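You operate a simulated robot arm through the tools that you are given. There is no shell and no other tool.

Carry out the task below with a simulated two-armed robot. There is one attempt and no reset: what you move stays moved.

TASK
Pack the missing soup, press DONE and send the small tote off.
Fine: scan it; the screen's second line names it; down the rollers: hold the blue button till the small tote has passed the yellow plate. Set down upright: what you pick out.

It is judged by the outcome, as a careful person would: the job done as asked, and still so three seconds after it is handed in. It fails if anything else is knocked over, pushed out of place, dropped, spilled or broken.

THE ROBOT
Two 6-joint arms with fingered hands on one trunk that stands fixed in place. Base frame: the origin is at the foot of the trunk, x ahead of it, y to its left, z up. Lengths are in m, angles in rad, forces in N, time in s.
The left shoulder is at [0.02, 0.157, 0.829], the right one opposite. With the tool pointing down near the work surface each hand reaches from about 0.38 to 0.84 m from the base axis, measured 20 degrees to its own side. Payload 4.1 kg a hand.
The TCP of each hand is the grasp point between the finger pads, 0.033 m short of the fingertips. In the tool frame z runs along the fingers and y along their closing line. The gripper opens to 0.112 m; its body begins 0.039 m behind the TCP. The gripper is a hand of 4 fingers: y runs from the thumb to the fingers, the wrist lies at [-0.016, -0.118, -0.2] in the tool frame, and closing takes about 1.5 s.
Orientation is told as [roll, pitch, yaw] about the base's x, y, z axes, in that order, counted from this pose: with the fingers straight down and the wrist toward the robot, the tool's x, y and z point along [0, 1, 0], [1, 0, 0] and [0, 0, -1] of the base frame.

THE INTERFACE
- The arms move only by the tool move_arm. It takes "left_rows", "right_rows" or both (then of equal length, played together; a hand with none holds still); each is a list of rows, each an object of numbers (a shift or turn left out is 0, a gripper value left out holds the last): "tx", "ty", "tz": the shift along the base's x, y, z in m; "ax", "ay", "az": the turn, a rotation vector about the base's x, y, z in rad. In form: [{"tx": .., "ty": .., "tz": .., "ax": .., "ay": .., "az": ..}, ...]. A call has 1 to 20 rows; each row shifts and turns the commanded pose from where the row before left it. "left_jaw" and "right_jaw" are, for a hand that has rows, the finger opening in m, from 0 to 0.112, set as the call begins (left out, the last holds). A row lasts 0.2 s, in which the tool goes at most 0.05 m and 0.15 rad; a call with a longer step from one row to the next is refused whole, and so is a gripper value outside its range. A pose out of reach is approached as far as the arm can. The call stops where the force on the tool passes 40 N (or 10 N more than at its start, if that is more) or the arm is blocked; 0.2 s more then pass. Each finger travels about 0.072 m/s and halts on what it meets, pressing with about 24 N; the grip force reading is that of the motor and also rises with nothing between the fingers. The clock runs only during rows and for 0.2 s after the last one: add rows that do not move to give the fingers time. It gives the time, the measured TCP pose, the force on the tool (base axes), the opening and the grip force at its end, in the units of the frame above (readings bear some noise), with the torque about the TCP (base axes, N m) and any sound that the robot's microphone picked up.
- Cameras (640 x 400 px; columns grow to the right, rows downward): "scene" is now at [0.0569, -0.0221, 1.4669]; the picture's right is [-0.24, -0.97, 0.00], its down [-0.59, 0.15, -0.80] and it looks along [0.77, -0.19, -0.60] (base axes); focal length 312 px, centre (320, 200). "left" rides on the left gripper at [-0.066, -0.089, -0.13] in its tool frame; the picture's right is [-0.79, -0.29, 0.54], its down [0.55, -0.71, 0.44] and it looks along [0.26, 0.64, 0.72] (tool axes); focal length 247 px, centre (320, 200). "right" rides on the right gripper at [0.066, -0.089, -0.13] in its tool frame; the picture's right is [-0.79, 0.29, -0.54], its down [-0.55, -0.71, 0.44] and it looks along [-0.26, 0.64, 0.72] (tool axes); focal length 247 px, centre (320, 200). There is no depth. A picture from a camera that has moved, and an enlarged one, comes with that camera's place and axes in the base frame and with its lens. The place of the scene camera against the robot may be out by one fixed shift of up to 0.012 m in any direction.
- grab_frame(camera): a new picture of that camera. The clock stands still meanwhile.
- set_fingers(index, middle, ring, thumb_bend, thumb_turn, hand): sets how far each is bent, from 0 (flat) to 1 (curled in); at 0.3 the hand is open as for a grip, at 0.7 the pads meet at the TCP. One left out holds its place. A second passes; each finger stops where it meets its share of the squeeze, and holds until it gets a number again. A gripper value or a shape takes the hand back. It gives what a move gives, with no picture; readings hold the bend of each and the force on the fingers (four entries, about 0 where the hand has none), thumb and palm. thumb_turn goes from beside the hand (0) to across from the fingers (1), as for a grip.
- hand_shape(shape, hand): the hand has 4 fingers and takes this shape, open, in about a second: jaw (thumb against the fingers, like two jaws); tri (thumb and two fingers); tip (a fingertip pinch); poke (one finger out to press); point (the index stretched); flat (the hand flat); cup (the hand cupped); fist (a fist). The gripper value then closes the fingers along that shape, each until it touches; the sizes above hold for jaw. It gives what a move gives, with no picture.
- pan_tilt(pan, tilt): turns the head with the scene camera to pan (to the left, within 1.501 rad either way) and tilt (down, from -0.506 to 1.204), counted from straight ahead of the robot. It gives what a move gives.
- close_up(camera, box): a new picture of the part [left, top, right, bottom] of that camera's present view, enlarged. The clock stands still meanwhile.
- sign_off(): hands the job in; it is judged then, once.

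Nothing tells you positions but the pictures and the camera data. Unless the task says otherwise, let go and move clear before handing in.

The tools are called after "Emit:" as name(argument=value, ...) on one line, values as JSON. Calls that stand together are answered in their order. move_arm: Moves the arms, as the interface text tells. Its arguments: {"type":"object","properties":{"left_rows":{"type":"array","items":{"type":"object","properties":{"tx":{"type":"number"},"ty":{"type":"number"},"tz":{"type":"number"},"ax":{"type":"number"},"ay":{"type":"number"},"az":{"type":"number"}}}},"left_jaw":{"type":"number"},"right_rows":{"type":"array","items":{"type":"object","properties":{"tx":{"type":"number"},"ty":{"type":"number"},"tz":{"type":"number"},"ax":{"type":"number"},"ay":{"type":"number"},"az":{"type":"number"}}}},"right_jaw":{"type":"number"}},"required":[]} The other tools are called the same way: hand_shape (shape, hand) gives the hand a shape; set_fingers (index, middle, ring, thumb_bend, thumb_turn, hand) moves the fingers one by one; pan_tilt (pan, tilt) turns the head that bears the scene camera; grab_frame (camera) takes a picture; close_up (camera, box) takes an enlarged picture of a part of a camera's view; sign_off () hands the job in.

At the start:

```text
time_s: 0.0
left_tool_pos: [0.3794, 0.1029, 1.2617]
left_ee_rot: [-0.002, -0.001, -0.118]
left_contact_force: [0.3, -0.4, 0.3]
left_moment: [0.03, 0.03, 0.01]
left_finger_gap: 0.1117
left_grip_force: 0.1
left_shape: jaw
left_bend: [0.3, 0.3, 0.3, 0.3, 0.98]
left_finger forces: [0.1, 0.1, 0.1, 0.0, 0.0, 0.0]
right_tool_pos: [0.395, -0.2424, 1.2514]
right_ee_rot: [-0.001, -0.001, -0.116]
right_contact_force: [-0.2, 0.2, 0.7]
right_moment: [0.0, 0.02, -0.02]
right_finger_gap: 0.1118
right_grip_force: 0.2
right_shape: jaw
right_bend: [0.3, 0.3, 0.3, 0.3, 0.98]
right_finger forces: [0.1, 0.0, 0.1, 0.1, 0.0, 0.0]
head pan, tilt (commanded): [-0.246, 0.649]
```

scene: 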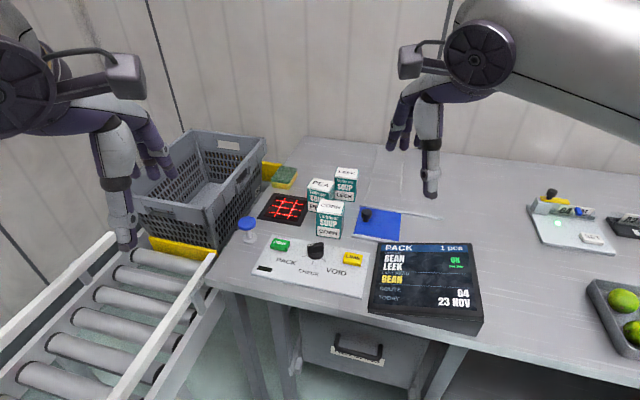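
right: 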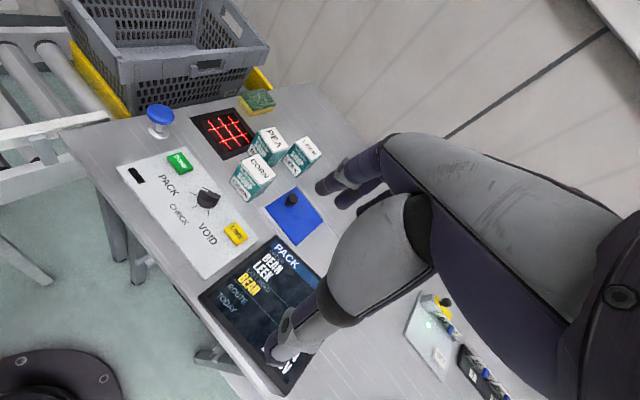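
left: 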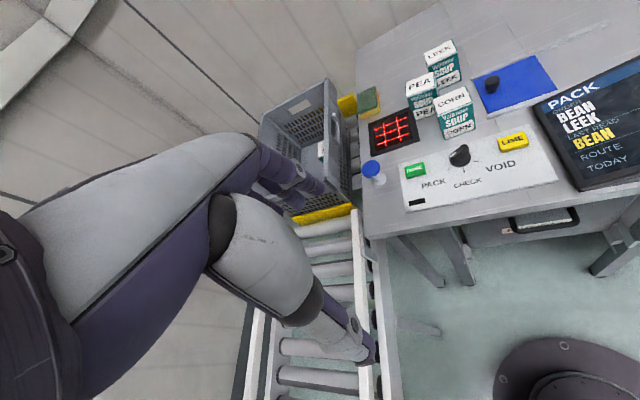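

I see a bench with a control panel, a screen, three soup boxes (pea, leek, corn), a red scanner, a blue button, and a tote on rollers. I'll look closer at the screen, panel and tote before doing anything.

Emit:
close_up(camera="scene", box=[360, 230, 500, 330])

Emit:
close_up(camera="scene", box=[230, 150, 390, 300])

Emit:
close_up(camera="scene", box=[120, 110, 300, 270])

Emit:
close_up(camera="left", box=[240, 60, 400, 230])

Emit:
close_up(camera="right", box=[100, 60, 340, 300])

```text
4.00 times, centred on (430, 280) of scene
camera zoom: at [0.0569, -0.0221, 1.4669], right [-0.24, -0.97, 0.0], down [-0.59, 0.15, -0.8], along [0.77, -0.19, -0.6], focal length 1248 px, centre (-120, -120)
```

zoom: 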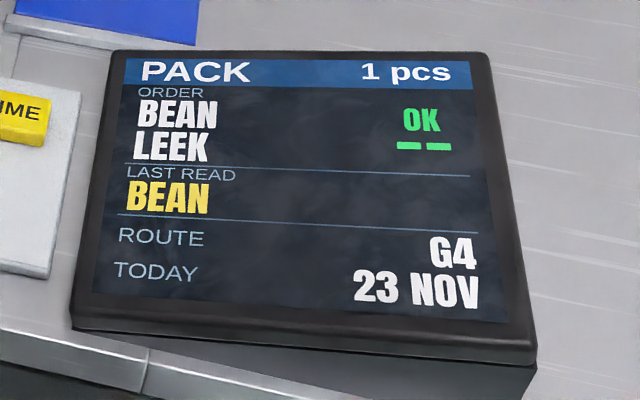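

```text
2.67 times, centred on (310, 225) of scene
camera zoom: at [0.0569, -0.0221, 1.4669], right [-0.24, -0.97, 0.0], down [-0.59, 0.15, -0.8], along [0.77, -0.19, -0.6], focal length 832 px, centre (347, 133)
```

zoom: 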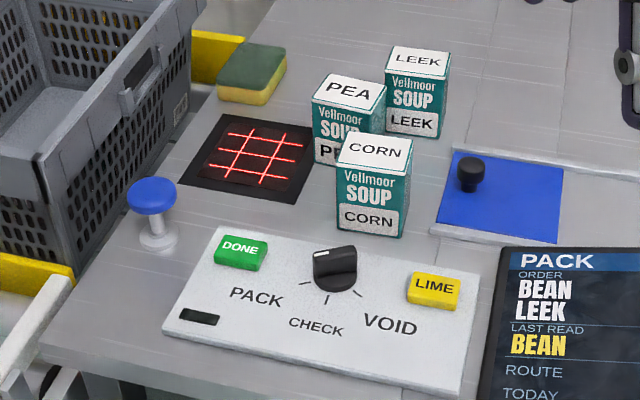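

```text
2.50 times, centred on (210, 190) of scene
camera zoom: at [0.0569, -0.0221, 1.4669], right [-0.24, -0.97, 0.0], down [-0.59, 0.15, -0.8], along [0.77, -0.19, -0.6], focal length 780 px, centre (595, 225)
```

zoom: 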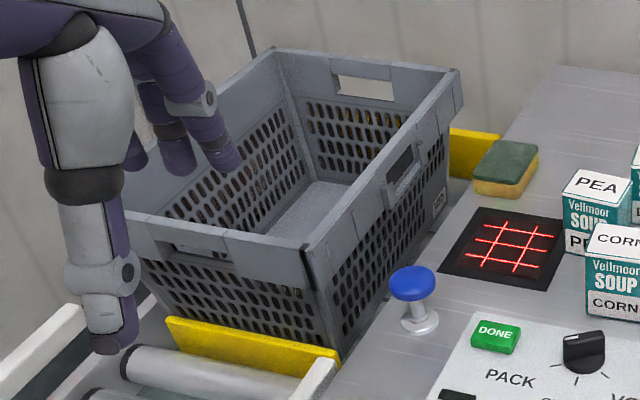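

```text
2.35 times, centred on (320, 145) of left
camera zoom: at [0.2831, 0.0466, 1.3924], right [-0.38, -0.75, -0.54], down [-0.64, 0.63, -0.44], along [0.67, 0.18, -0.72], focal length 581 px, centre (320, 329)
```

zoom: 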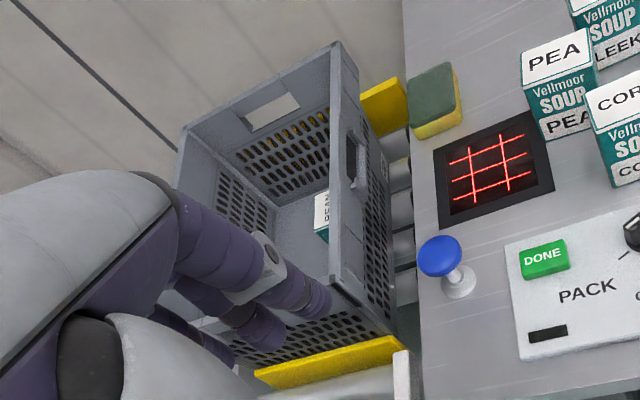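

```text
1.67 times, centred on (220, 180) of right
camera zoom: at [0.3147, -0.1677, 1.3808], right [0.19, -0.82, 0.54], down [-0.77, -0.47, -0.44], along [0.61, -0.33, -0.72], focal length 412 px, centre (487, 233)
```

zoom: 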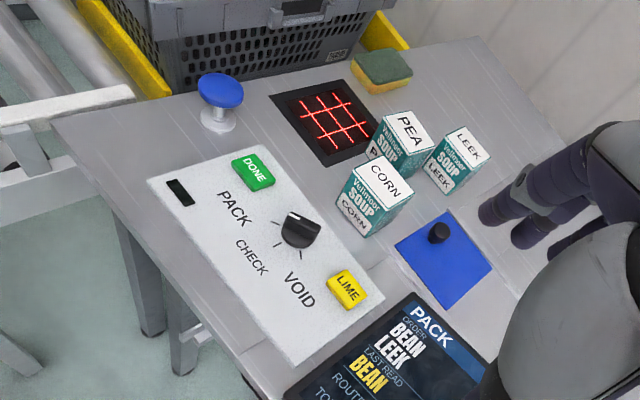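

The order shows BEAN as OK and LEEK (second line) still missing, so leek is the one to pack. I'll look around with the head to see the rollers, the tote and everything else on the bench.

Emit:
pan_tilt(pan=0.5, tilt=0.75)

Emit:
grab_frame(camera="scene")

Emit:
pan_tilt(pan=-0.8, tilt=0.75)

Emit:
grab_frame(camera="scene")

Emit:
pan_tilt(pan=0.1, tilt=0.95)

Emit:
grab_frame(camera="scene")

```text
time_s: 1.1
left_tool_pos: [0.3799, 0.1026, 1.2619]
left_ee_rot: [-0.001, -0.003, -0.116]
left_contact_force: [0.3, 0.6, 0.5]
left_moment: [0.0, 0.0, -0.01]
left_finger_gap: 0.1117
left_grip_force: 0.0
left_shape: jaw
left_bend: [0.3, 0.3, 0.3, 0.3, 0.98]
left_finger forces: [0.0, 0.0, 0.0, 0.0, 0.0, 0.0]
right_tool_pos: [0.3962, -0.2437, 1.2498]
right_ee_rot: [0.001, 0.001, -0.117]
right_contact_force: [1.1, 0.3, -1.2]
right_moment: [-0.01, 0.01, -0.01]
right_finger_gap: 0.1117
right_grip_force: 0.0
right_shape: jaw
right_bend: [0.3, 0.3, 0.3, 0.3, 0.98]
right_finger forces: [0.0, 0.1, 0.0, 0.1, 0.0, 0.1]
head pan, tilt (commanded): [0.499, 0.75]
```

```text
taken
camera scene: at [0.0455, 0.0387, 1.4583], right [0.48, -0.88, 0.0], down [-0.6, -0.33, -0.73], along [0.64, 0.35, -0.68], focal length 312 px, centre (320, 200)
```

scene: 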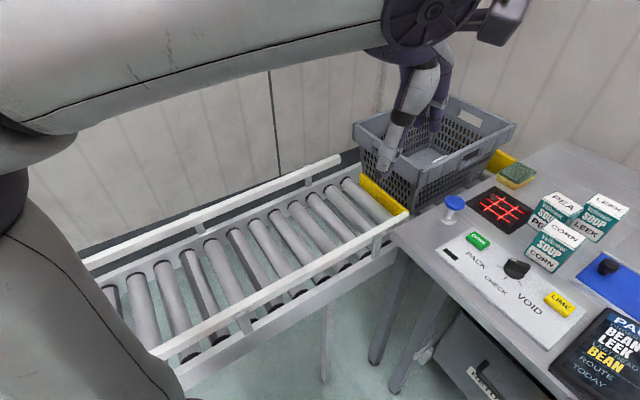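

```text
time_s: 2.6
left_tool_pos: [0.3794, 0.1026, 1.2626]
left_ee_rot: [-0.001, -0.003, -0.117]
left_contact_force: [0.3, 0.3, -0.8]
left_moment: [0.0, -0.04, -0.05]
left_finger_gap: 0.1115
left_grip_force: 0.2
left_shape: jaw
left_bend: [0.3, 0.3, 0.3, 0.3, 0.98]
left_finger forces: [0.1, 0.0, 0.0, 0.0, 0.1, 0.0]
right_tool_pos: [0.396, -0.2432, 1.2505]
right_ee_rot: [-0.001, 0.0, -0.118]
right_contact_force: [0.6, -0.8, 0.5]
right_moment: [-0.02, -0.01, -0.03]
right_finger_gap: 0.1116
right_grip_force: 0.1
right_shape: jaw
right_bend: [0.3, 0.3, 0.3, 0.3, 0.98]
right_finger forces: [0.0, 0.0, 0.1, 0.0, 0.0, 0.0]
head pan, tilt (commanded): [-0.799, 0.75]
```

```text
taken
camera scene: at [0.0305, -0.0603, 1.4583], right [-0.72, -0.7, 0.0], down [-0.48, 0.49, -0.73], along [0.51, -0.52, -0.68], focal length 312 px, centre (320, 200)
```

scene: 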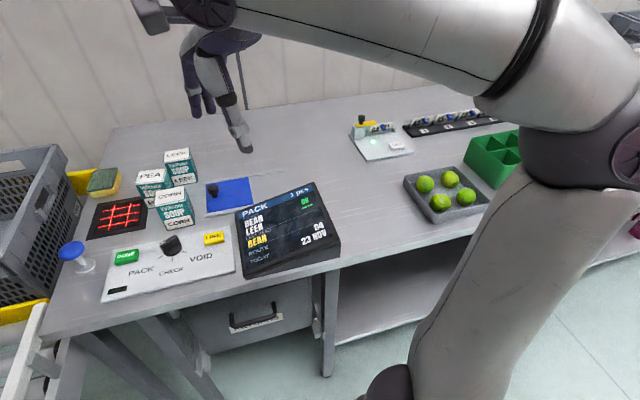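

```text
time_s: 3.8
left_tool_pos: [0.3792, 0.1025, 1.2614]
left_ee_rot: [-0.001, 0.0, -0.118]
left_contact_force: [0.2, 0.8, 0.4]
left_moment: [0.0, -0.03, -0.02]
left_finger_gap: 0.1114
left_grip_force: 0.1
left_shape: jaw
left_bend: [0.3, 0.3, 0.3, 0.3, 0.98]
left_finger forces: [0.1, 0.0, 0.0, 0.0, 0.0, 0.0]
right_tool_pos: [0.3961, -0.2418, 1.25]
right_ee_rot: [0.0, 0.0, -0.116]
right_contact_force: [0.0, -0.5, 0.3]
right_moment: [0.03, -0.02, -0.02]
right_finger_gap: 0.1117
right_grip_force: 0.0
right_shape: jaw
right_bend: [0.3, 0.3, 0.3, 0.3, 0.98]
right_finger forces: [0.0, 0.0, 0.0, 0.0, 0.0, 0.1]
head pan, tilt (commanded): [0.099, 0.949]
```

```text
taken
camera scene: at [0.0451, 0.0063, 1.4427], right [0.1, -1.0, 0.0], down [-0.81, -0.08, -0.58], along [0.58, 0.06, -0.81], focal length 312 px, centre (320, 200)
```

scene: 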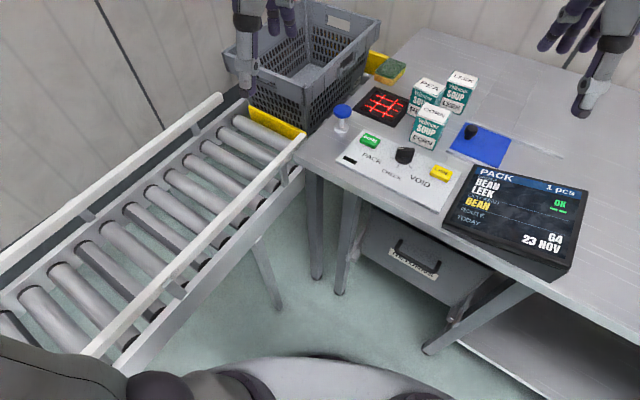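

LEEK is the missing item; the bench top is near z≈0.90, with leek roughly at (0.80, −0.29), the scanner at (0.75, −0.09) and the blue button at (0.69, 0.01). I'll bring the right hand nearer for a better look, and move the left arm back a bit so it no longer blocks the tote.

Emit:
move_arm(right_rows=[{"tx": 0.03, "ty": -0.01, "tz": -0.03}, {"tx": 0.03, "ty": -0.01, "tz": -0.03}, {"tx": 0.03, "ty": -0.01, "tz": -0.03}, {"tx": 0.03, "ty": -0.01, "tz": -0.02}], left_rows=[{"tx": -0.01, "ty": 0.04}, {"tx": -0.01, "ty": 0.04}, {"tx": -0.01, "ty": 0.04}, {"tx": -0.01, "ty": 0.04}])

Emit:
grab_frame(camera="right")

Emit:
grab_frame(camera="left")

Emit:
grab_frame(camera="scene")

```text
time_s: 4.8
left_tool_pos: [0.3379, 0.2617, 1.2619]
left_ee_rot: [0.0, -0.002, -0.118]
left_contact_force: [-0.2, 0.6, -0.4]
left_moment: [0.01, -0.06, 0.01]
left_finger_gap: 0.1119
left_grip_force: 0.1
left_shape: jaw
left_bend: [0.3, 0.3, 0.3, 0.3, 0.98]
left_finger forces: [0.1, 0.0, 0.1, 0.0, 0.0, 0.1]
right_tool_pos: [0.5161, -0.2837, 1.1392]
right_ee_rot: [0.0, -0.002, -0.117]
right_contact_force: [0.2, -0.7, 0.4]
right_moment: [0.04, -0.02, 0.0]
right_finger_gap: 0.112
right_grip_force: 0.1
right_shape: jaw
right_bend: [0.3, 0.3, 0.3, 0.3, 0.98]
right_finger forces: [0.0, 0.0, 0.0, 0.1, 0.0, 0.1]
head pan, tilt (commanded): [0.099, 0.949]
```

```text
taken
camera right: at [0.4352, -0.2094, 1.2695], right [0.19, -0.82, 0.54], down [-0.77, -0.47, -0.44], along [0.61, -0.33, -0.72], focal length 247 px, centre (320, 200)
```

right: 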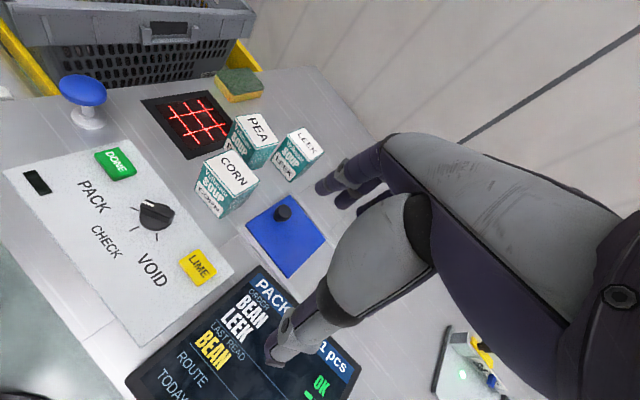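

```text
taken
camera left: at [0.2433, 0.2059, 1.3925], right [-0.38, -0.75, -0.54], down [-0.64, 0.63, -0.44], along [0.67, 0.18, -0.72], focal length 247 px, centre (320, 200)
```

left: 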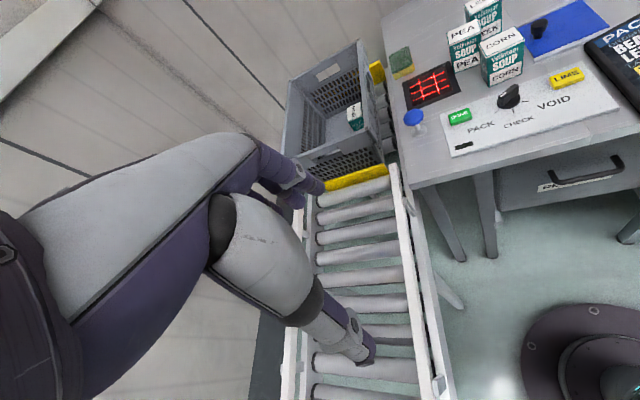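

```text
taken
camera scene: at [0.0448, 0.006, 1.4427], right [0.1, -1.0, 0.0], down [-0.81, -0.08, -0.58], along [0.58, 0.06, -0.81], focal length 312 px, centre (320, 200)
```

scene: 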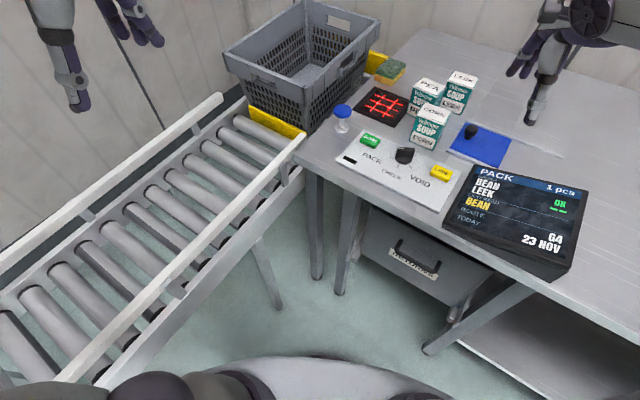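

The boxes are clearer now. I'll zoom in on them and on the tote from both hand cameras to triangulate.

Emit:
close_up(camera="right", box=[140, 60, 340, 240])

Emit:
close_up(camera="left", box=[390, 0, 590, 150])

Emit:
close_up(camera="left", box=[270, 30, 430, 200])

Emit:
close_up(camera="scene", box=[210, 0, 490, 180])

```text
2.22 times, centred on (240, 150) of right
camera zoom: at [0.4352, -0.2094, 1.2695], right [0.19, -0.82, 0.54], down [-0.77, -0.47, -0.44], along [0.61, -0.33, -0.72], focal length 549 px, centre (498, 311)
```

zoom: 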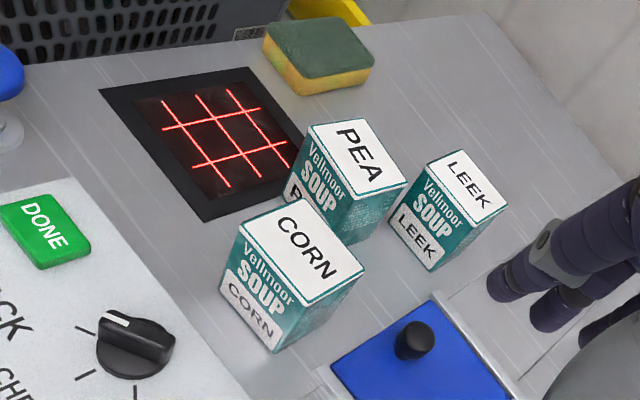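

```text
2.67 times, centred on (490, 75) of left
camera zoom: at [0.2433, 0.2059, 1.3925], right [-0.38, -0.75, -0.54], down [-0.64, 0.63, -0.44], along [0.67, 0.18, -0.72], focal length 659 px, centre (-133, 533)
```

zoom: 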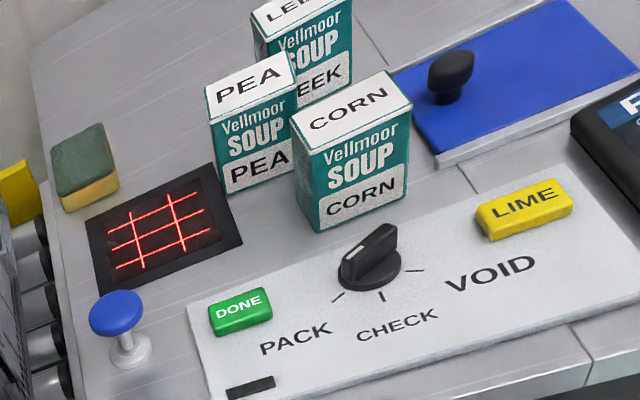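

```text
2.35 times, centred on (350, 115) of left
camera zoom: at [0.2433, 0.2059, 1.3925], right [-0.38, -0.75, -0.54], down [-0.64, 0.63, -0.44], along [0.67, 0.18, -0.72], focal length 581 px, centre (249, 400)
```

zoom: 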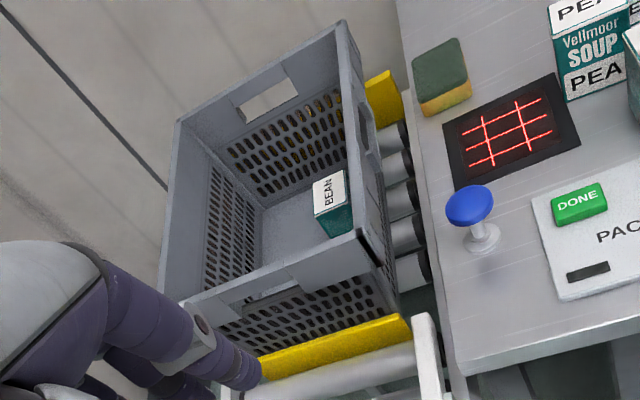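

```text
2.22 times, centred on (350, 90) of scene
camera zoom: at [0.0448, 0.006, 1.4427], right [0.1, -1.0, 0.0], down [-0.81, -0.08, -0.58], along [0.58, 0.06, -0.81], focal length 693 px, centre (253, 444)
```

zoom: 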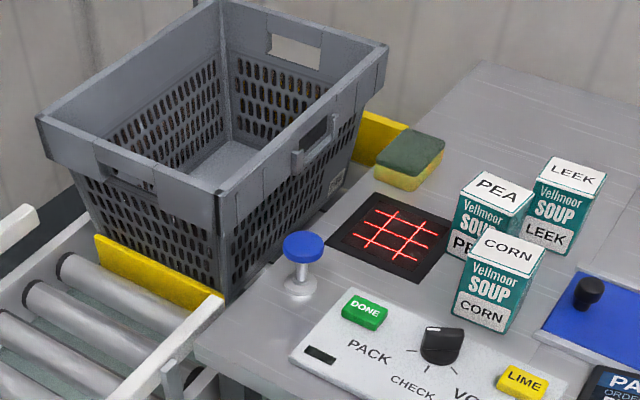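

Boxes appear about 0.05 × 0.065 m, turned roughly −35°. I need better triangulation, so I'll shift the right hand sideways for a second viewpoint.

Emit:
move_arm(right_rows=[{"tx": 0.02, "ty": -0.045, "tz": 0.0}, {"tx": 0.02, "ty": -0.045, "tz": 0.0}, {"tx": 0.02, "ty": -0.045, "tz": 0.0}, {"tx": 0.02, "ty": -0.03, "tz": 0.0}])

Emit:
grab_frame(camera="right")

Emit:
close_up(camera="right", box=[100, 40, 300, 220])

```text
time_s: 5.8
left_tool_pos: [0.3396, 0.2613, 1.2612]
left_ee_rot: [0.0, 0.0, -0.117]
left_contact_force: [-0.9, 0.9, -0.5]
left_moment: [-0.06, -0.05, -0.03]
left_finger_gap: 0.1119
left_grip_force: 0.1
left_shape: jaw
left_bend: [0.3, 0.3, 0.3, 0.3, 0.98]
left_finger forces: [0.0, 0.0, 0.0, 0.0, 0.0, 0.0]
right_tool_pos: [0.5951, -0.4483, 1.1397]
right_ee_rot: [0.0, 0.002, -0.116]
right_contact_force: [0.3, -0.2, 0.5]
right_moment: [-0.01, -0.03, 0.01]
right_finger_gap: 0.1118
right_grip_force: 0.1
right_shape: jaw
right_bend: [0.3, 0.3, 0.3, 0.3, 0.98]
right_finger forces: [0.0, 0.1, 0.0, 0.1, 0.0, 0.0]
head pan, tilt (commanded): [0.099, 0.949]
```

```text
taken
camera right: at [0.5145, -0.3728, 1.2702], right [0.19, -0.82, 0.54], down [-0.77, -0.47, -0.44], along [0.61, -0.33, -0.72], focal length 247 px, centre (320, 200)
```

right: 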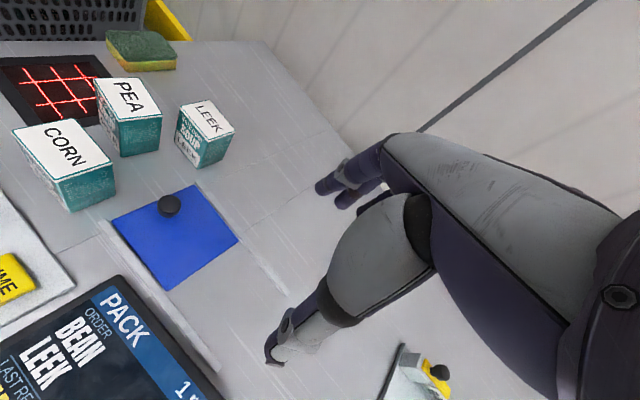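

```text
2.22 times, centred on (200, 130) of right
camera zoom: at [0.5145, -0.3728, 1.2702], right [0.19, -0.82, 0.54], down [-0.77, -0.47, -0.44], along [0.61, -0.33, -0.72], focal length 549 px, centre (587, 356)
```

zoom: 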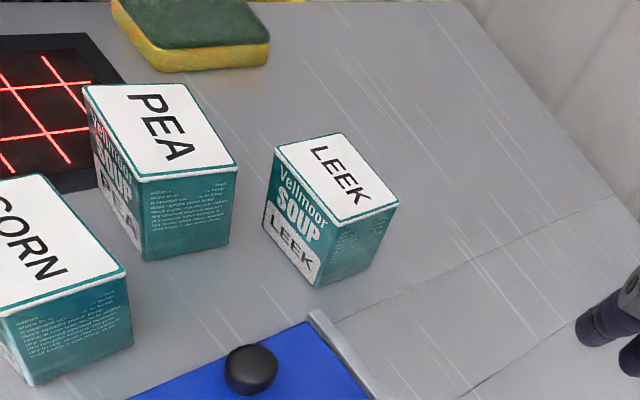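

The bench and tote turn out to be rotated about −28° relative to my base, with the leek box centred near (0.815, −0.299), top z≈0.947. Next I'll bring the left hand nearer to look into the tote and at the button from above.

Emit:
move_arm(left_rows=[{"tx": 0.045, "ty": -0.01, "tz": -0.005}, {"tx": 0.045, "ty": -0.01, "tz": -0.005}, {"tx": 0.045, "ty": -0.01, "tz": -0.01}, {"tx": 0.045, "ty": -0.01, "tz": -0.01}, {"tx": 0.045, "ty": -0.01, "tz": -0.01}, {"tx": 0.03, "ty": -0.01, "tz": 0.0}])

Emit:
grab_frame(camera="left")

Emit:
pan_tilt(pan=0.0, tilt=0.6)

Emit:
grab_frame(camera="scene")

```text
time_s: 7.2
left_tool_pos: [0.5951, 0.2029, 1.2228]
left_ee_rot: [0.001, 0.0, -0.116]
left_contact_force: [-0.7, -0.2, 0.7]
left_moment: [0.01, -0.03, 0.02]
left_finger_gap: 0.1119
left_grip_force: 0.3
left_shape: jaw
left_bend: [0.3, 0.3, 0.3, 0.3, 0.98]
left_finger forces: [0.1, 0.1, 0.1, 0.1, 0.1, 0.1]
right_tool_pos: [0.595, -0.4476, 1.1391]
right_ee_rot: [0.002, 0.002, -0.117]
right_contact_force: [-1.0, 2.2, 0.0]
right_moment: [0.01, -0.06, 0.02]
right_finger_gap: 0.1121
right_grip_force: 0.0
right_shape: jaw
right_bend: [0.3, 0.3, 0.3, 0.3, 0.98]
right_finger forces: [0.0, 0.0, 0.0, 0.0, 0.0, 0.0]
head pan, tilt (commanded): [0.099, 0.949]
```

```text
taken
camera left: at [0.499, 0.1463, 1.3531], right [-0.38, -0.75, -0.54], down [-0.64, 0.63, -0.44], along [0.67, 0.18, -0.72], focal length 247 px, centre (320, 200)
```

left: 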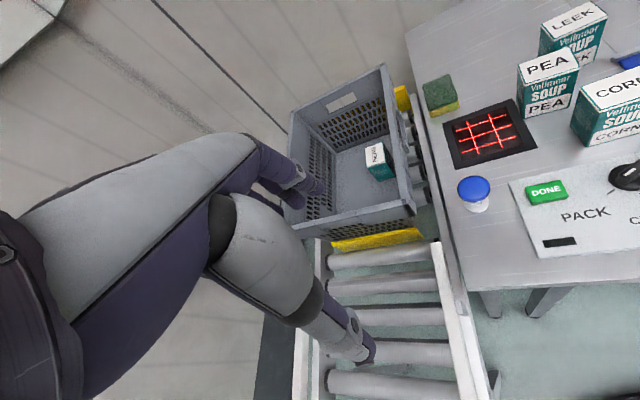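

```text
time_s: 8.0
left_tool_pos: [0.5945, 0.201, 1.2232]
left_ee_rot: [0.0, -0.002, -0.118]
left_contact_force: [-0.6, 0.3, -0.1]
left_moment: [0.01, 0.01, 0.04]
left_finger_gap: 0.1118
left_grip_force: 0.0
left_shape: jaw
left_bend: [0.3, 0.3, 0.3, 0.3, 0.98]
left_finger forces: [0.0, 0.1, 0.1, 0.0, 0.1, 0.1]
right_tool_pos: [0.5962, -0.4488, 1.14]
right_ee_rot: [0.001, -0.001, -0.116]
right_contact_force: [0.2, -0.1, 0.0]
right_moment: [0.06, -0.04, -0.02]
right_finger_gap: 0.1119
right_grip_force: 0.0
right_shape: jaw
right_bend: [0.3, 0.3, 0.3, 0.3, 0.98]
right_finger forces: [0.0, 0.1, 0.0, 0.0, 0.0, 0.0]
head pan, tilt (commanded): [0.0, 0.6]
```

```text
taken
camera scene: at [0.0611, -0.0009, 1.4711], right [0.0, -1.0, 0.0], down [-0.57, 0.0, -0.82], along [0.82, 0.0, -0.57], focal length 312 px, centre (320, 200)
```

scene: 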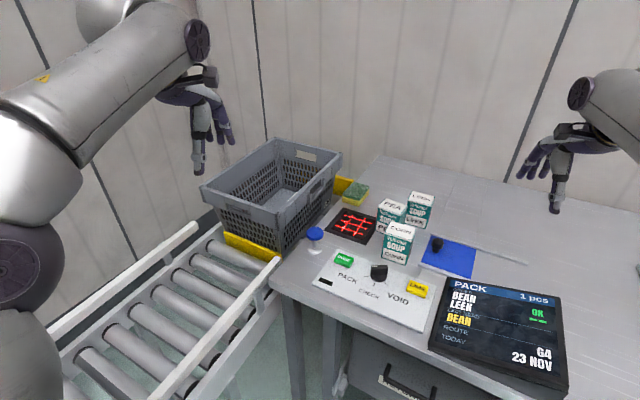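

Now I can see into the tote: bean stands near its right side. I'll zoom in to measure the tote, the blue button, DONE and the scanner.

Emit:
close_up(camera="left", box=[270, 60, 450, 260])

Emit:
close_up(camera="left", box=[430, 60, 640, 260])

Emit:
close_up(camera="scene", box=[190, 130, 370, 290])

Emit:
close_up(camera="scene", box=[300, 170, 480, 310])

```text
2.00 times, centred on (360, 160) of left
camera zoom: at [0.499, 0.1459, 1.3529], right [-0.38, -0.75, -0.54], down [-0.64, 0.63, -0.44], along [0.67, 0.18, -0.72], focal length 494 px, centre (240, 280)
```

zoom: 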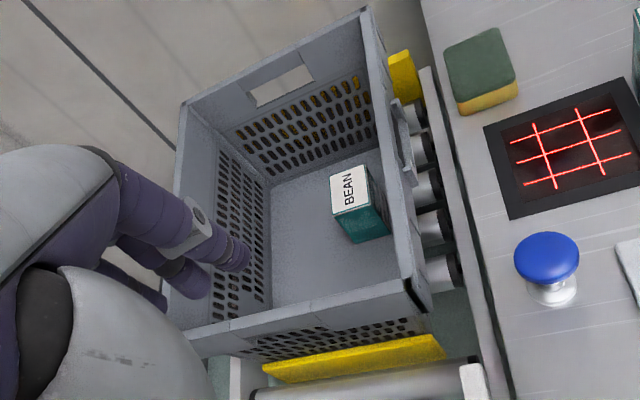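

```text
2.00 times, centred on (535, 160) of left
camera zoom: at [0.499, 0.1459, 1.3529], right [-0.38, -0.75, -0.54], down [-0.64, 0.63, -0.44], along [0.67, 0.18, -0.72], focal length 494 px, centre (-110, 280)
```

zoom: 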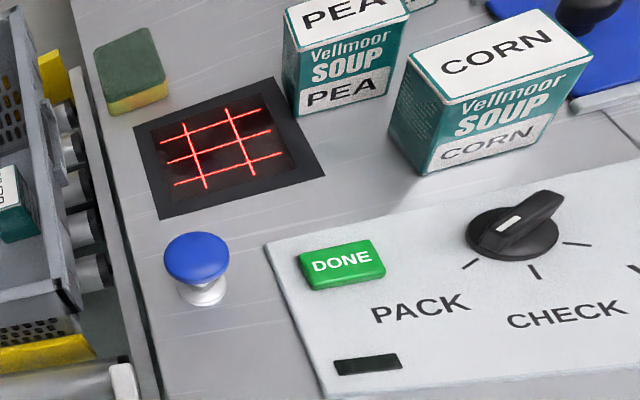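

```text
2.50 times, centred on (280, 210) of scene
camera zoom: at [0.0611, -0.0009, 1.4711], right [0.0, -1.0, 0.0], down [-0.57, 0.0, -0.82], along [0.82, 0.0, -0.57], focal length 780 px, centre (420, 175)
```

zoom: 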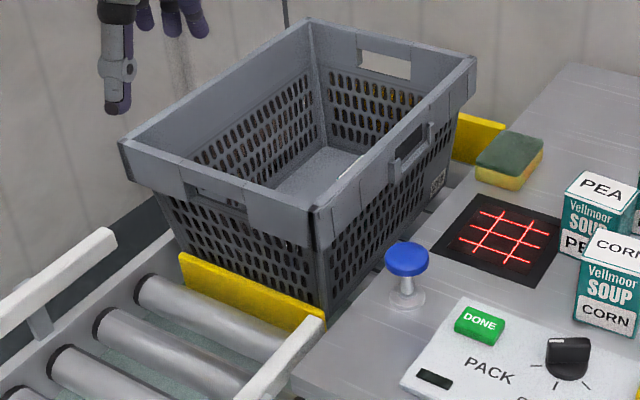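

```text
2.86 times, centred on (390, 240) of scene
camera zoom: at [0.0611, -0.0009, 1.4711], right [0.0, -1.0, 0.0], down [-0.57, 0.0, -0.82], along [0.82, 0.0, -0.57], focal length 891 px, centre (120, 86)
```

zoom: 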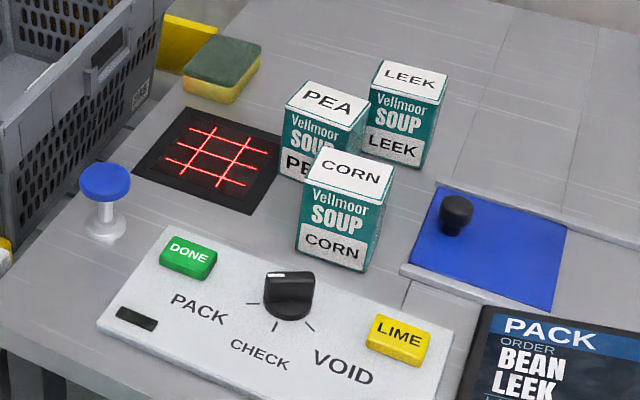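

Measurements so far: scanner centre (0.80, −0.104, 0.858), blue cap (0.693, 0.015, 0.915), DONE (0.634, −0.062, 0.877), tote near-right rim corner (0.737, 0.115, 0.95). I'll zoom in on the hands to learn their shape before planning clearances with the tote rim.

Emit:
close_up(camera="scene", box=[140, 0, 300, 200])

Emit:
close_up(camera="scene", box=[480, 60, 640, 240])

Emit:
close_up(camera="left", box=[0, 100, 420, 400])

```text
2.00 times, centred on (220, 100) of scene
camera zoom: at [0.0611, -0.0009, 1.4711], right [0.0, -1.0, 0.0], down [-0.57, 0.0, -0.82], along [0.82, 0.0, -0.57], focal length 624 px, centre (520, 400)
```

zoom: 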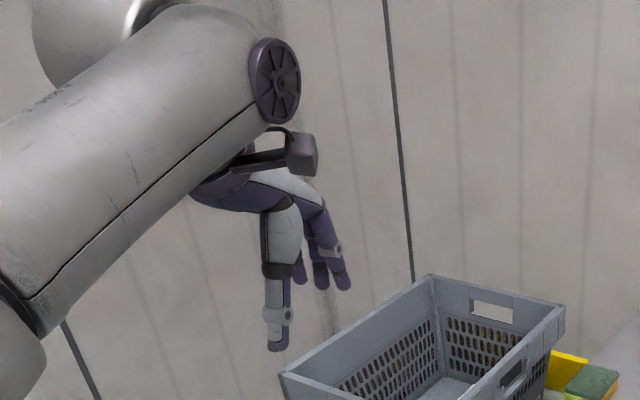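

```text
2.22 times, centred on (560, 150) of scene
camera zoom: at [0.0611, -0.0009, 1.4711], right [0.0, -1.0, 0.0], down [-0.57, 0.0, -0.82], along [0.82, 0.0, -0.57], focal length 693 px, centre (-213, 311)
```

zoom: 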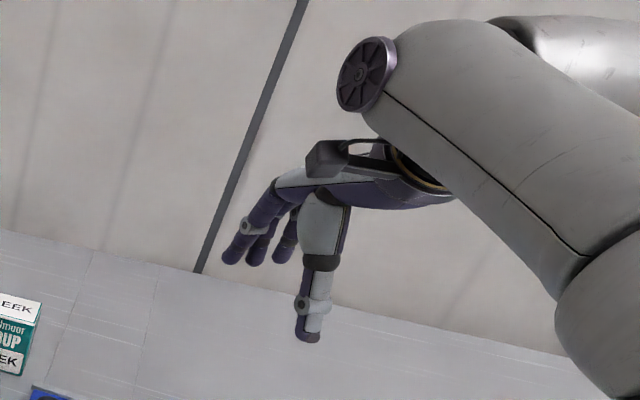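

```text
1.33 times, centred on (210, 250) of left
camera zoom: at [0.499, 0.1459, 1.3529], right [-0.38, -0.75, -0.54], down [-0.64, 0.63, -0.44], along [0.67, 0.18, -0.72], focal length 329 px, centre (467, 133)
```

zoom: 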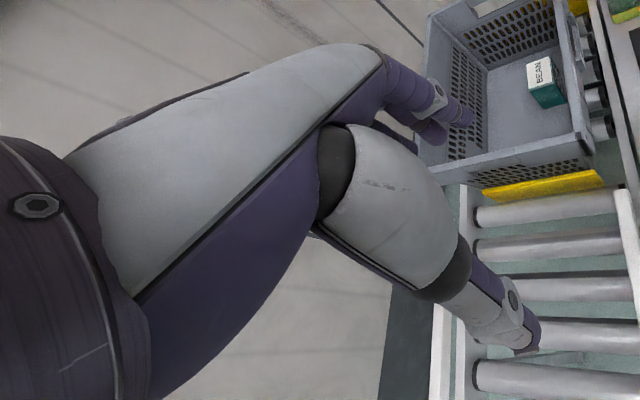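

The hand's palm sits about 0.10 m above the TCP, so the left hand (which reaches the tote best) must do the placing, and the right hand must fetch leek. Plan: right hand picks leek, scans it and sets it upright on the free strip left of the panel; left hand then packs it. I'll start by bringing the right hand, tilted forward and turned to the box, above and in front of leek.

Emit:
move_arm(right_rows=[{"tx": 0.0238, "ty": 0.0254, "tz": -0.0129, "az": -0.121}, {"tx": 0.0238, "ty": 0.0254, "tz": -0.0129, "az": -0.121}, {"tx": 0.0238, "ty": 0.0254, "tz": -0.0129, "az": -0.121}, {"tx": 0.0238, "ty": 0.0254, "tz": -0.0129, "ax": -0.0578, "ay": -0.1109}, {"tx": 0.0238, "ty": 0.0254, "tz": -0.0129, "ax": -0.0578, "ay": -0.1109}, {"tx": 0.0238, "ty": 0.0254, "tz": -0.0129, "ax": -0.0578, "ay": -0.1109}, {"tx": 0.0238, "ty": 0.0254, "tz": -0.0129, "ax": -0.0578, "ay": -0.1109}])

Emit:
grab_frame(camera="right")

Emit:
pan_tilt(pan=-0.3, tilt=0.6)

Emit:
grab_frame(camera="scene")

```text
time_s: 9.6
left_tool_pos: [0.5947, 0.2005, 1.2217]
left_ee_rot: [0.001, -0.001, -0.118]
left_contact_force: [-1.2, -0.3, 0.8]
left_moment: [0.03, -0.02, 0.03]
left_finger_gap: 0.112
left_grip_force: 0.1
left_shape: jaw
left_bend: [0.3, 0.3, 0.3, 0.3, 0.98]
left_finger forces: [0.0, 0.0, 0.1, 0.1, 0.1, 0.0]
right_tool_pos: [0.7617, -0.271, 1.0498]
right_ee_rot: [0.002, -0.502, -0.479]
right_contact_force: [0.8, -0.4, 0.5]
right_moment: [0.03, 0.02, 0.05]
right_finger_gap: 0.1119
right_grip_force: 0.0
right_shape: jaw
right_bend: [0.3, 0.3, 0.3, 0.3, 0.98]
right_finger forces: [0.0, 0.0, 0.0, 0.1, 0.2, 0.0]
head pan, tilt (commanded): [0.0, 0.6]
```

```text
taken
camera right: at [0.6675, -0.148, 1.1221], right [-0.37, -0.7, 0.61], down [-0.62, -0.3, -0.72], along [0.69, -0.65, -0.32], focal length 247 px, centre (320, 200)
```

right: 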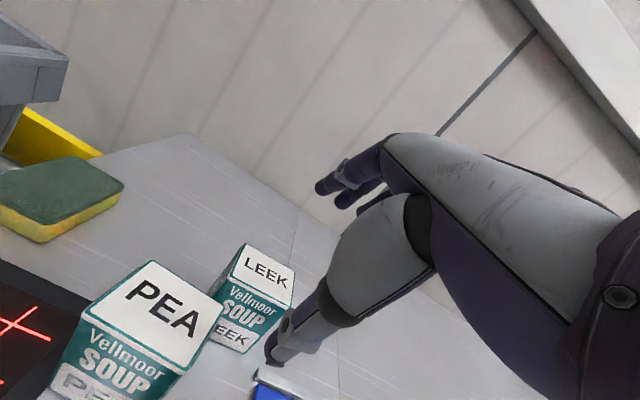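

```text
time_s: 10.4
left_tool_pos: [0.5947, 0.2018, 1.2224]
left_ee_rot: [0.001, -0.002, -0.119]
left_contact_force: [0.5, 0.6, 0.2]
left_moment: [0.01, 0.0, 0.01]
left_finger_gap: 0.1121
left_grip_force: 0.0
left_shape: jaw
left_bend: [0.3, 0.3, 0.3, 0.3, 0.98]
left_finger forces: [0.0, 0.1, 0.1, 0.0, 0.1, 0.1]
right_tool_pos: [0.7611, -0.2706, 1.0498]
right_ee_rot: [0.001, -0.5, -0.479]
right_contact_force: [0.3, 1.0, -0.2]
right_moment: [0.02, -0.02, 0.02]
right_finger_gap: 0.1118
right_grip_force: 0.1
right_shape: jaw
right_bend: [0.3, 0.3, 0.3, 0.3, 0.98]
right_finger forces: [0.0, 0.1, 0.1, 0.0, 0.0, 0.0]
head pan, tilt (commanded): [-0.3, 0.6]
```

```text
taken
camera scene: at [0.0571, -0.027, 1.4711], right [-0.29, -0.96, 0.0], down [-0.54, 0.17, -0.83], along [0.79, -0.24, -0.56], focal length 312 px, centre (320, 200)
```

scene: 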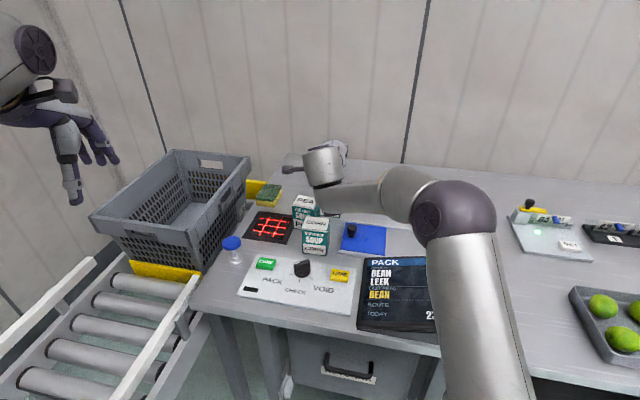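

The hand went exactly where commanded. I'll zoom in on leek and pea from here to refine leek's pose before descending.

Emit:
close_up(camera="right", box=[60, 220, 320, 400])

Emit:
close_up(camera="scene", box=[230, 130, 400, 290])

```text
2.22 times, centred on (190, 310) of right
camera zoom: at [0.6679, -0.1485, 1.1222], right [-0.37, -0.7, 0.61], down [-0.62, -0.3, -0.72], along [0.69, -0.65, -0.33], focal length 549 px, centre (609, -44)
```

zoom: 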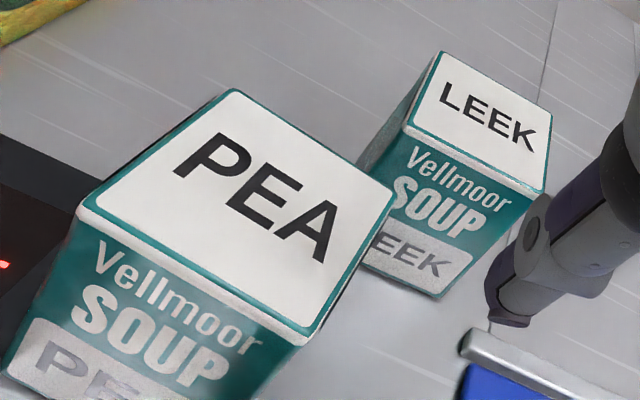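

```text
2.50 times, centred on (315, 210) of scene
camera zoom: at [0.0571, -0.027, 1.4711], right [-0.29, -0.96, 0.0], down [-0.54, 0.17, -0.83], along [0.79, -0.24, -0.56], focal length 780 px, centre (332, 175)
```

zoom: 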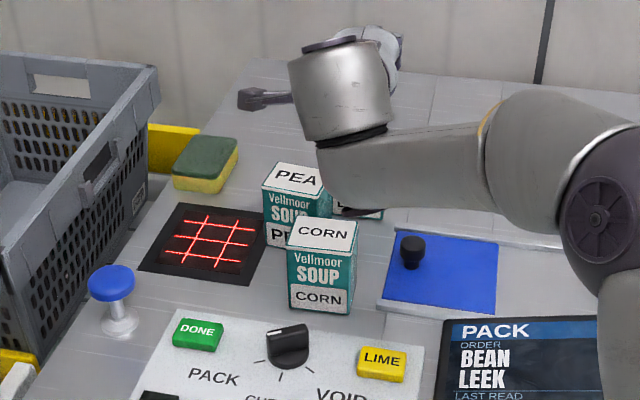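

Leek's pose is confirmed at (0.817, −0.300), top z 0.947, yaw about −27°, with pea's side about 3 cm away from the thumb path. Next I move over leek and lower to the pre-grasp height while still tilted.

Emit:
move_arm(right_rows=[{"tx": 0.02, "ty": -0.0137, "tz": 0.0}, {"tx": 0.02, "ty": -0.0137, "tz": 0.0}, {"tz": -0.02}, {"tz": -0.02}, {"tz": -0.02}])

Emit:
grab_frame(camera="right")

Emit:
grab_frame(camera="left")

```text
time_s: 11.6
left_tool_pos: [0.5948, 0.2008, 1.2218]
left_ee_rot: [0.0, -0.003, -0.118]
left_contact_force: [-0.4, 0.1, 0.2]
left_moment: [0.0, 0.03, 0.02]
left_finger_gap: 0.1117
left_grip_force: 0.1
left_shape: jaw
left_bend: [0.3, 0.3, 0.3, 0.3, 0.98]
left_finger forces: [0.0, 0.1, 0.0, 0.1, 0.1, 0.0]
right_tool_pos: [0.8014, -0.297, 0.9888]
right_ee_rot: [-0.002, -0.499, -0.48]
right_contact_force: [0.2, -0.2, 0.4]
right_moment: [0.01, 0.01, -0.01]
right_finger_gap: 0.1116
right_grip_force: 0.0
right_shape: jaw
right_bend: [0.3, 0.3, 0.3, 0.3, 0.98]
right_finger forces: [0.1, 0.1, 0.0, 0.0, 0.1, 0.1]
head pan, tilt (commanded): [-0.3, 0.6]
```

```text
taken
camera right: at [0.7073, -0.175, 1.0608], right [-0.37, -0.7, 0.61], down [-0.62, -0.3, -0.72], along [0.69, -0.65, -0.32], focal length 247 px, centre (320, 200)
```

right: 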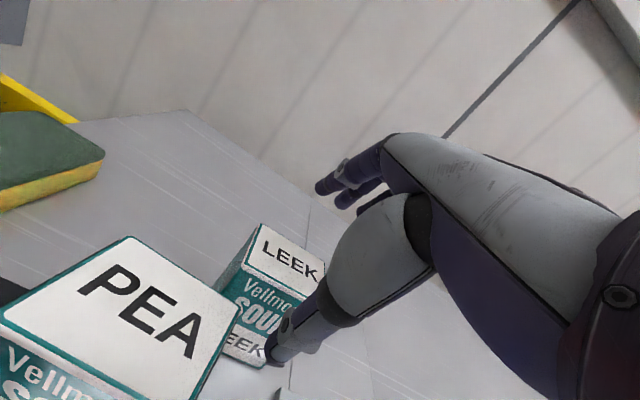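

```text
taken
camera left: at [0.499, 0.1459, 1.353], right [-0.38, -0.75, -0.54], down [-0.64, 0.63, -0.44], along [0.67, 0.18, -0.72], focal length 247 px, centre (320, 200)
```

left: 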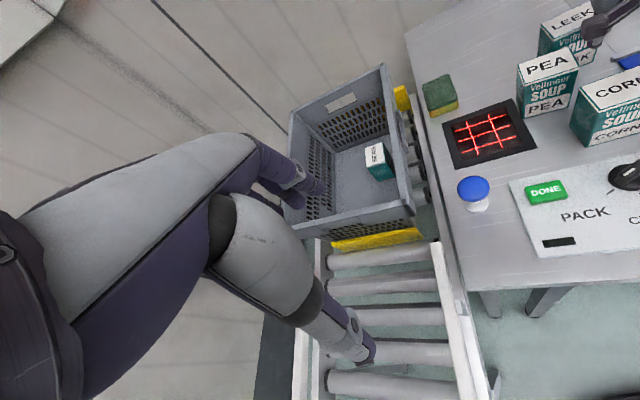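

The thumb is just in front of leek with the fingers above and behind it. Now I straighten the tilt to about 0.25 rad while descending to grasp height.

Emit:
move_arm(right_rows=[{"tx": 0.0027, "ty": -0.0014, "tz": -0.017, "ax": 0.0574, "ay": 0.1111}, {"tx": 0.0036, "ty": -0.0018, "tz": -0.017, "ax": 0.0574, "ay": 0.1111}, {"tx": 0.0036, "ty": -0.0018, "tz": -0.018}, {"tz": -0.017}])

Emit:
grab_frame(camera="right")

Emit:
close_up(camera="left", box=[500, 0, 640, 120])

```text
time_s: 12.6
left_tool_pos: [0.5939, 0.2013, 1.222]
left_ee_rot: [0.002, -0.003, -0.116]
left_contact_force: [0.5, 0.8, -0.2]
left_moment: [0.02, 0.02, -0.02]
left_finger_gap: 0.112
left_grip_force: 0.1
left_shape: jaw
left_bend: [0.3, 0.3, 0.3, 0.3, 0.98]
left_finger forces: [0.0, 0.0, 0.0, 0.1, 0.0, 0.1]
right_tool_pos: [0.811, -0.3019, 0.9196]
right_ee_rot: [-0.002, -0.25, -0.481]
right_contact_force: [0.0, -0.1, 0.2]
right_moment: [0.04, -0.02, -0.02]
right_finger_gap: 0.1121
right_grip_force: 0.1
right_shape: jaw
right_bend: [0.3, 0.3, 0.3, 0.3, 0.98]
right_finger forces: [0.3, 0.1, 0.0, 0.0, 0.1, 0.0]
head pan, tilt (commanded): [-0.3, 0.6]
```

```text
taken
camera right: at [0.7369, -0.1892, 1.0244], right [-0.24, -0.77, 0.59], down [-0.77, -0.22, -0.6], along [0.59, -0.6, -0.54], focal length 247 px, centre (320, 200)
```

right: 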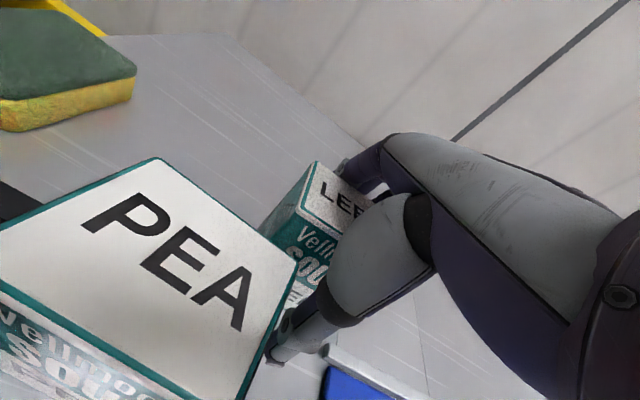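

```text
3.33 times, centred on (570, 60) of left
camera zoom: at [0.499, 0.1459, 1.353], right [-0.38, -0.75, -0.54], down [-0.64, 0.63, -0.44], along [0.67, 0.18, -0.72], focal length 823 px, centre (-513, 667)
```

zoom: 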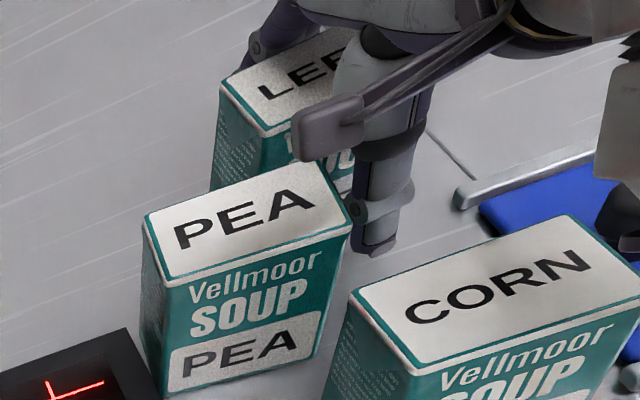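

Thumb in front, fingers behind, and no contact with pea or leek yet. Now I close the right hand on leek.

Emit:
move_arm(right_rows=[{}, {}, {}, {}, {}, {}, {}], right_jaw=0.03)

Emit:
grab_frame(camera="right")

Emit:
close_up(camera="left", box=[500, 0, 640, 120])

```text
time_s: 14.2
left_tool_pos: [0.5952, 0.2006, 1.223]
left_ee_rot: [-0.001, -0.002, -0.116]
left_contact_force: [0.4, 0.0, 0.4]
left_moment: [0.0, 0.01, 0.01]
left_finger_gap: 0.112
left_grip_force: 0.0
left_shape: jaw
left_bend: [0.3, 0.3, 0.3, 0.3, 0.98]
left_finger forces: [0.1, 0.1, 0.1, 0.1, 0.0, 0.1]
right_tool_pos: [0.8108, -0.3009, 0.9204]
right_ee_rot: [0.0, -0.251, -0.48]
right_contact_force: [-1.2, -0.6, 2.2]
right_moment: [0.07, 0.14, 0.0]
right_finger_gap: 0.0515
right_grip_force: 24.3
right_shape: jaw
right_bend: [0.77, 0.48, 0.45, 0.7, 1.0]
right_finger forces: [12.5, 6.8, 3.0, 0.0, 21.7, 0.0]
head pan, tilt (commanded): [-0.3, 0.6]
```

```text
taken
camera right: at [0.7368, -0.1892, 1.0247], right [-0.24, -0.77, 0.59], down [-0.77, -0.22, -0.6], along [0.59, -0.6, -0.54], focal length 247 px, centre (320, 200)
```

right: 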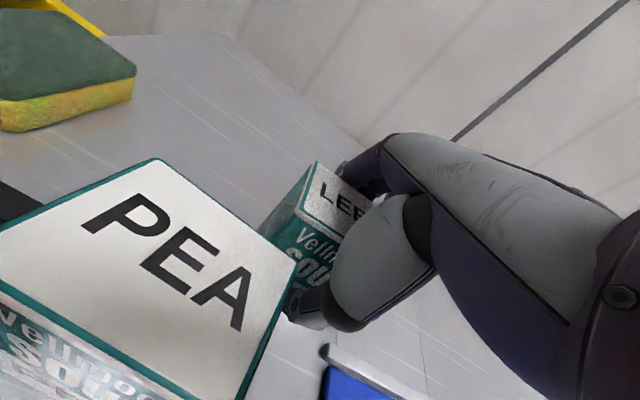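

```text
3.33 times, centred on (570, 60) of left
camera zoom: at [0.4991, 0.1459, 1.353], right [-0.38, -0.75, -0.54], down [-0.64, 0.63, -0.44], along [0.67, 0.18, -0.72], focal length 823 px, centre (-513, 667)
```

zoom: 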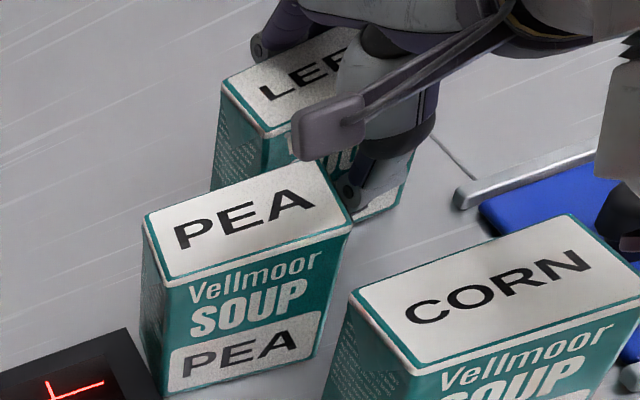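

Leek is gripped (gap 0.0515 m, 24 N) and hasn't shifted. I'll lift it straight up in small steps and check.

Emit:
move_arm(right_rows=[{"tz": 0.01}, {"tz": 0.015}, {"tz": 0.015}])

Emit:
grab_frame(camera="right")

Emit:
close_up(camera="left", box=[500, 0, 640, 120])

```text
time_s: 15.0
left_tool_pos: [0.5953, 0.2012, 1.2218]
left_ee_rot: [0.001, -0.002, -0.117]
left_contact_force: [-0.1, -0.6, 0.7]
left_moment: [0.03, -0.02, 0.01]
left_finger_gap: 0.1117
left_grip_force: 0.0
left_shape: jaw
left_bend: [0.3, 0.3, 0.3, 0.3, 0.98]
left_finger forces: [0.1, 0.0, 0.1, 0.0, 0.0, 0.0]
right_tool_pos: [0.8122, -0.3022, 0.96]
right_ee_rot: [-0.003, -0.249, -0.48]
right_contact_force: [0.9, 0.6, -3.3]
right_moment: [0.02, 0.01, 0.03]
right_finger_gap: 0.0515
right_grip_force: 24.1
right_shape: jaw
right_bend: [0.77, 0.48, 0.45, 0.7, 1.0]
right_finger forces: [12.0, 6.5, 2.9, 0.0, 20.8, 0.0]
head pan, tilt (commanded): [-0.3, 0.6]
```

```text
taken
camera right: at [0.7375, -0.1896, 1.0646], right [-0.24, -0.77, 0.59], down [-0.77, -0.22, -0.6], along [0.59, -0.6, -0.54], focal length 247 px, centre (320, 200)
```

right: 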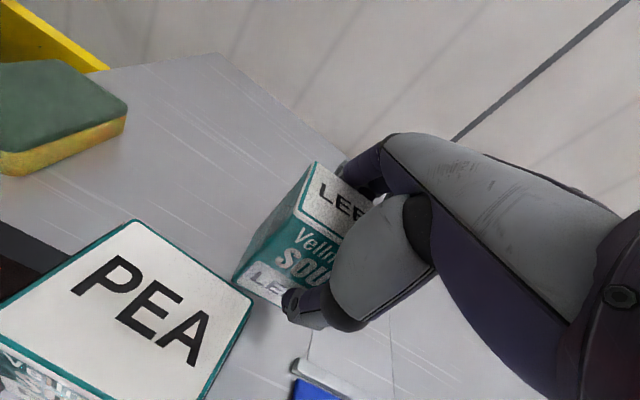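

```text
3.33 times, centred on (570, 60) of left
camera zoom: at [0.4993, 0.1458, 1.3529], right [-0.38, -0.75, -0.54], down [-0.64, 0.63, -0.44], along [0.67, 0.18, -0.72], focal length 823 px, centre (-513, 667)
```

zoom: 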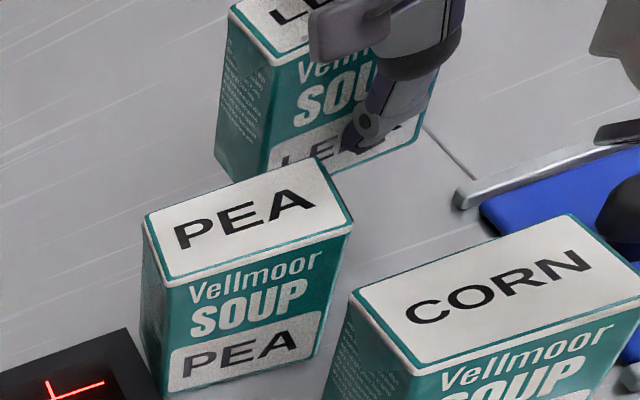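

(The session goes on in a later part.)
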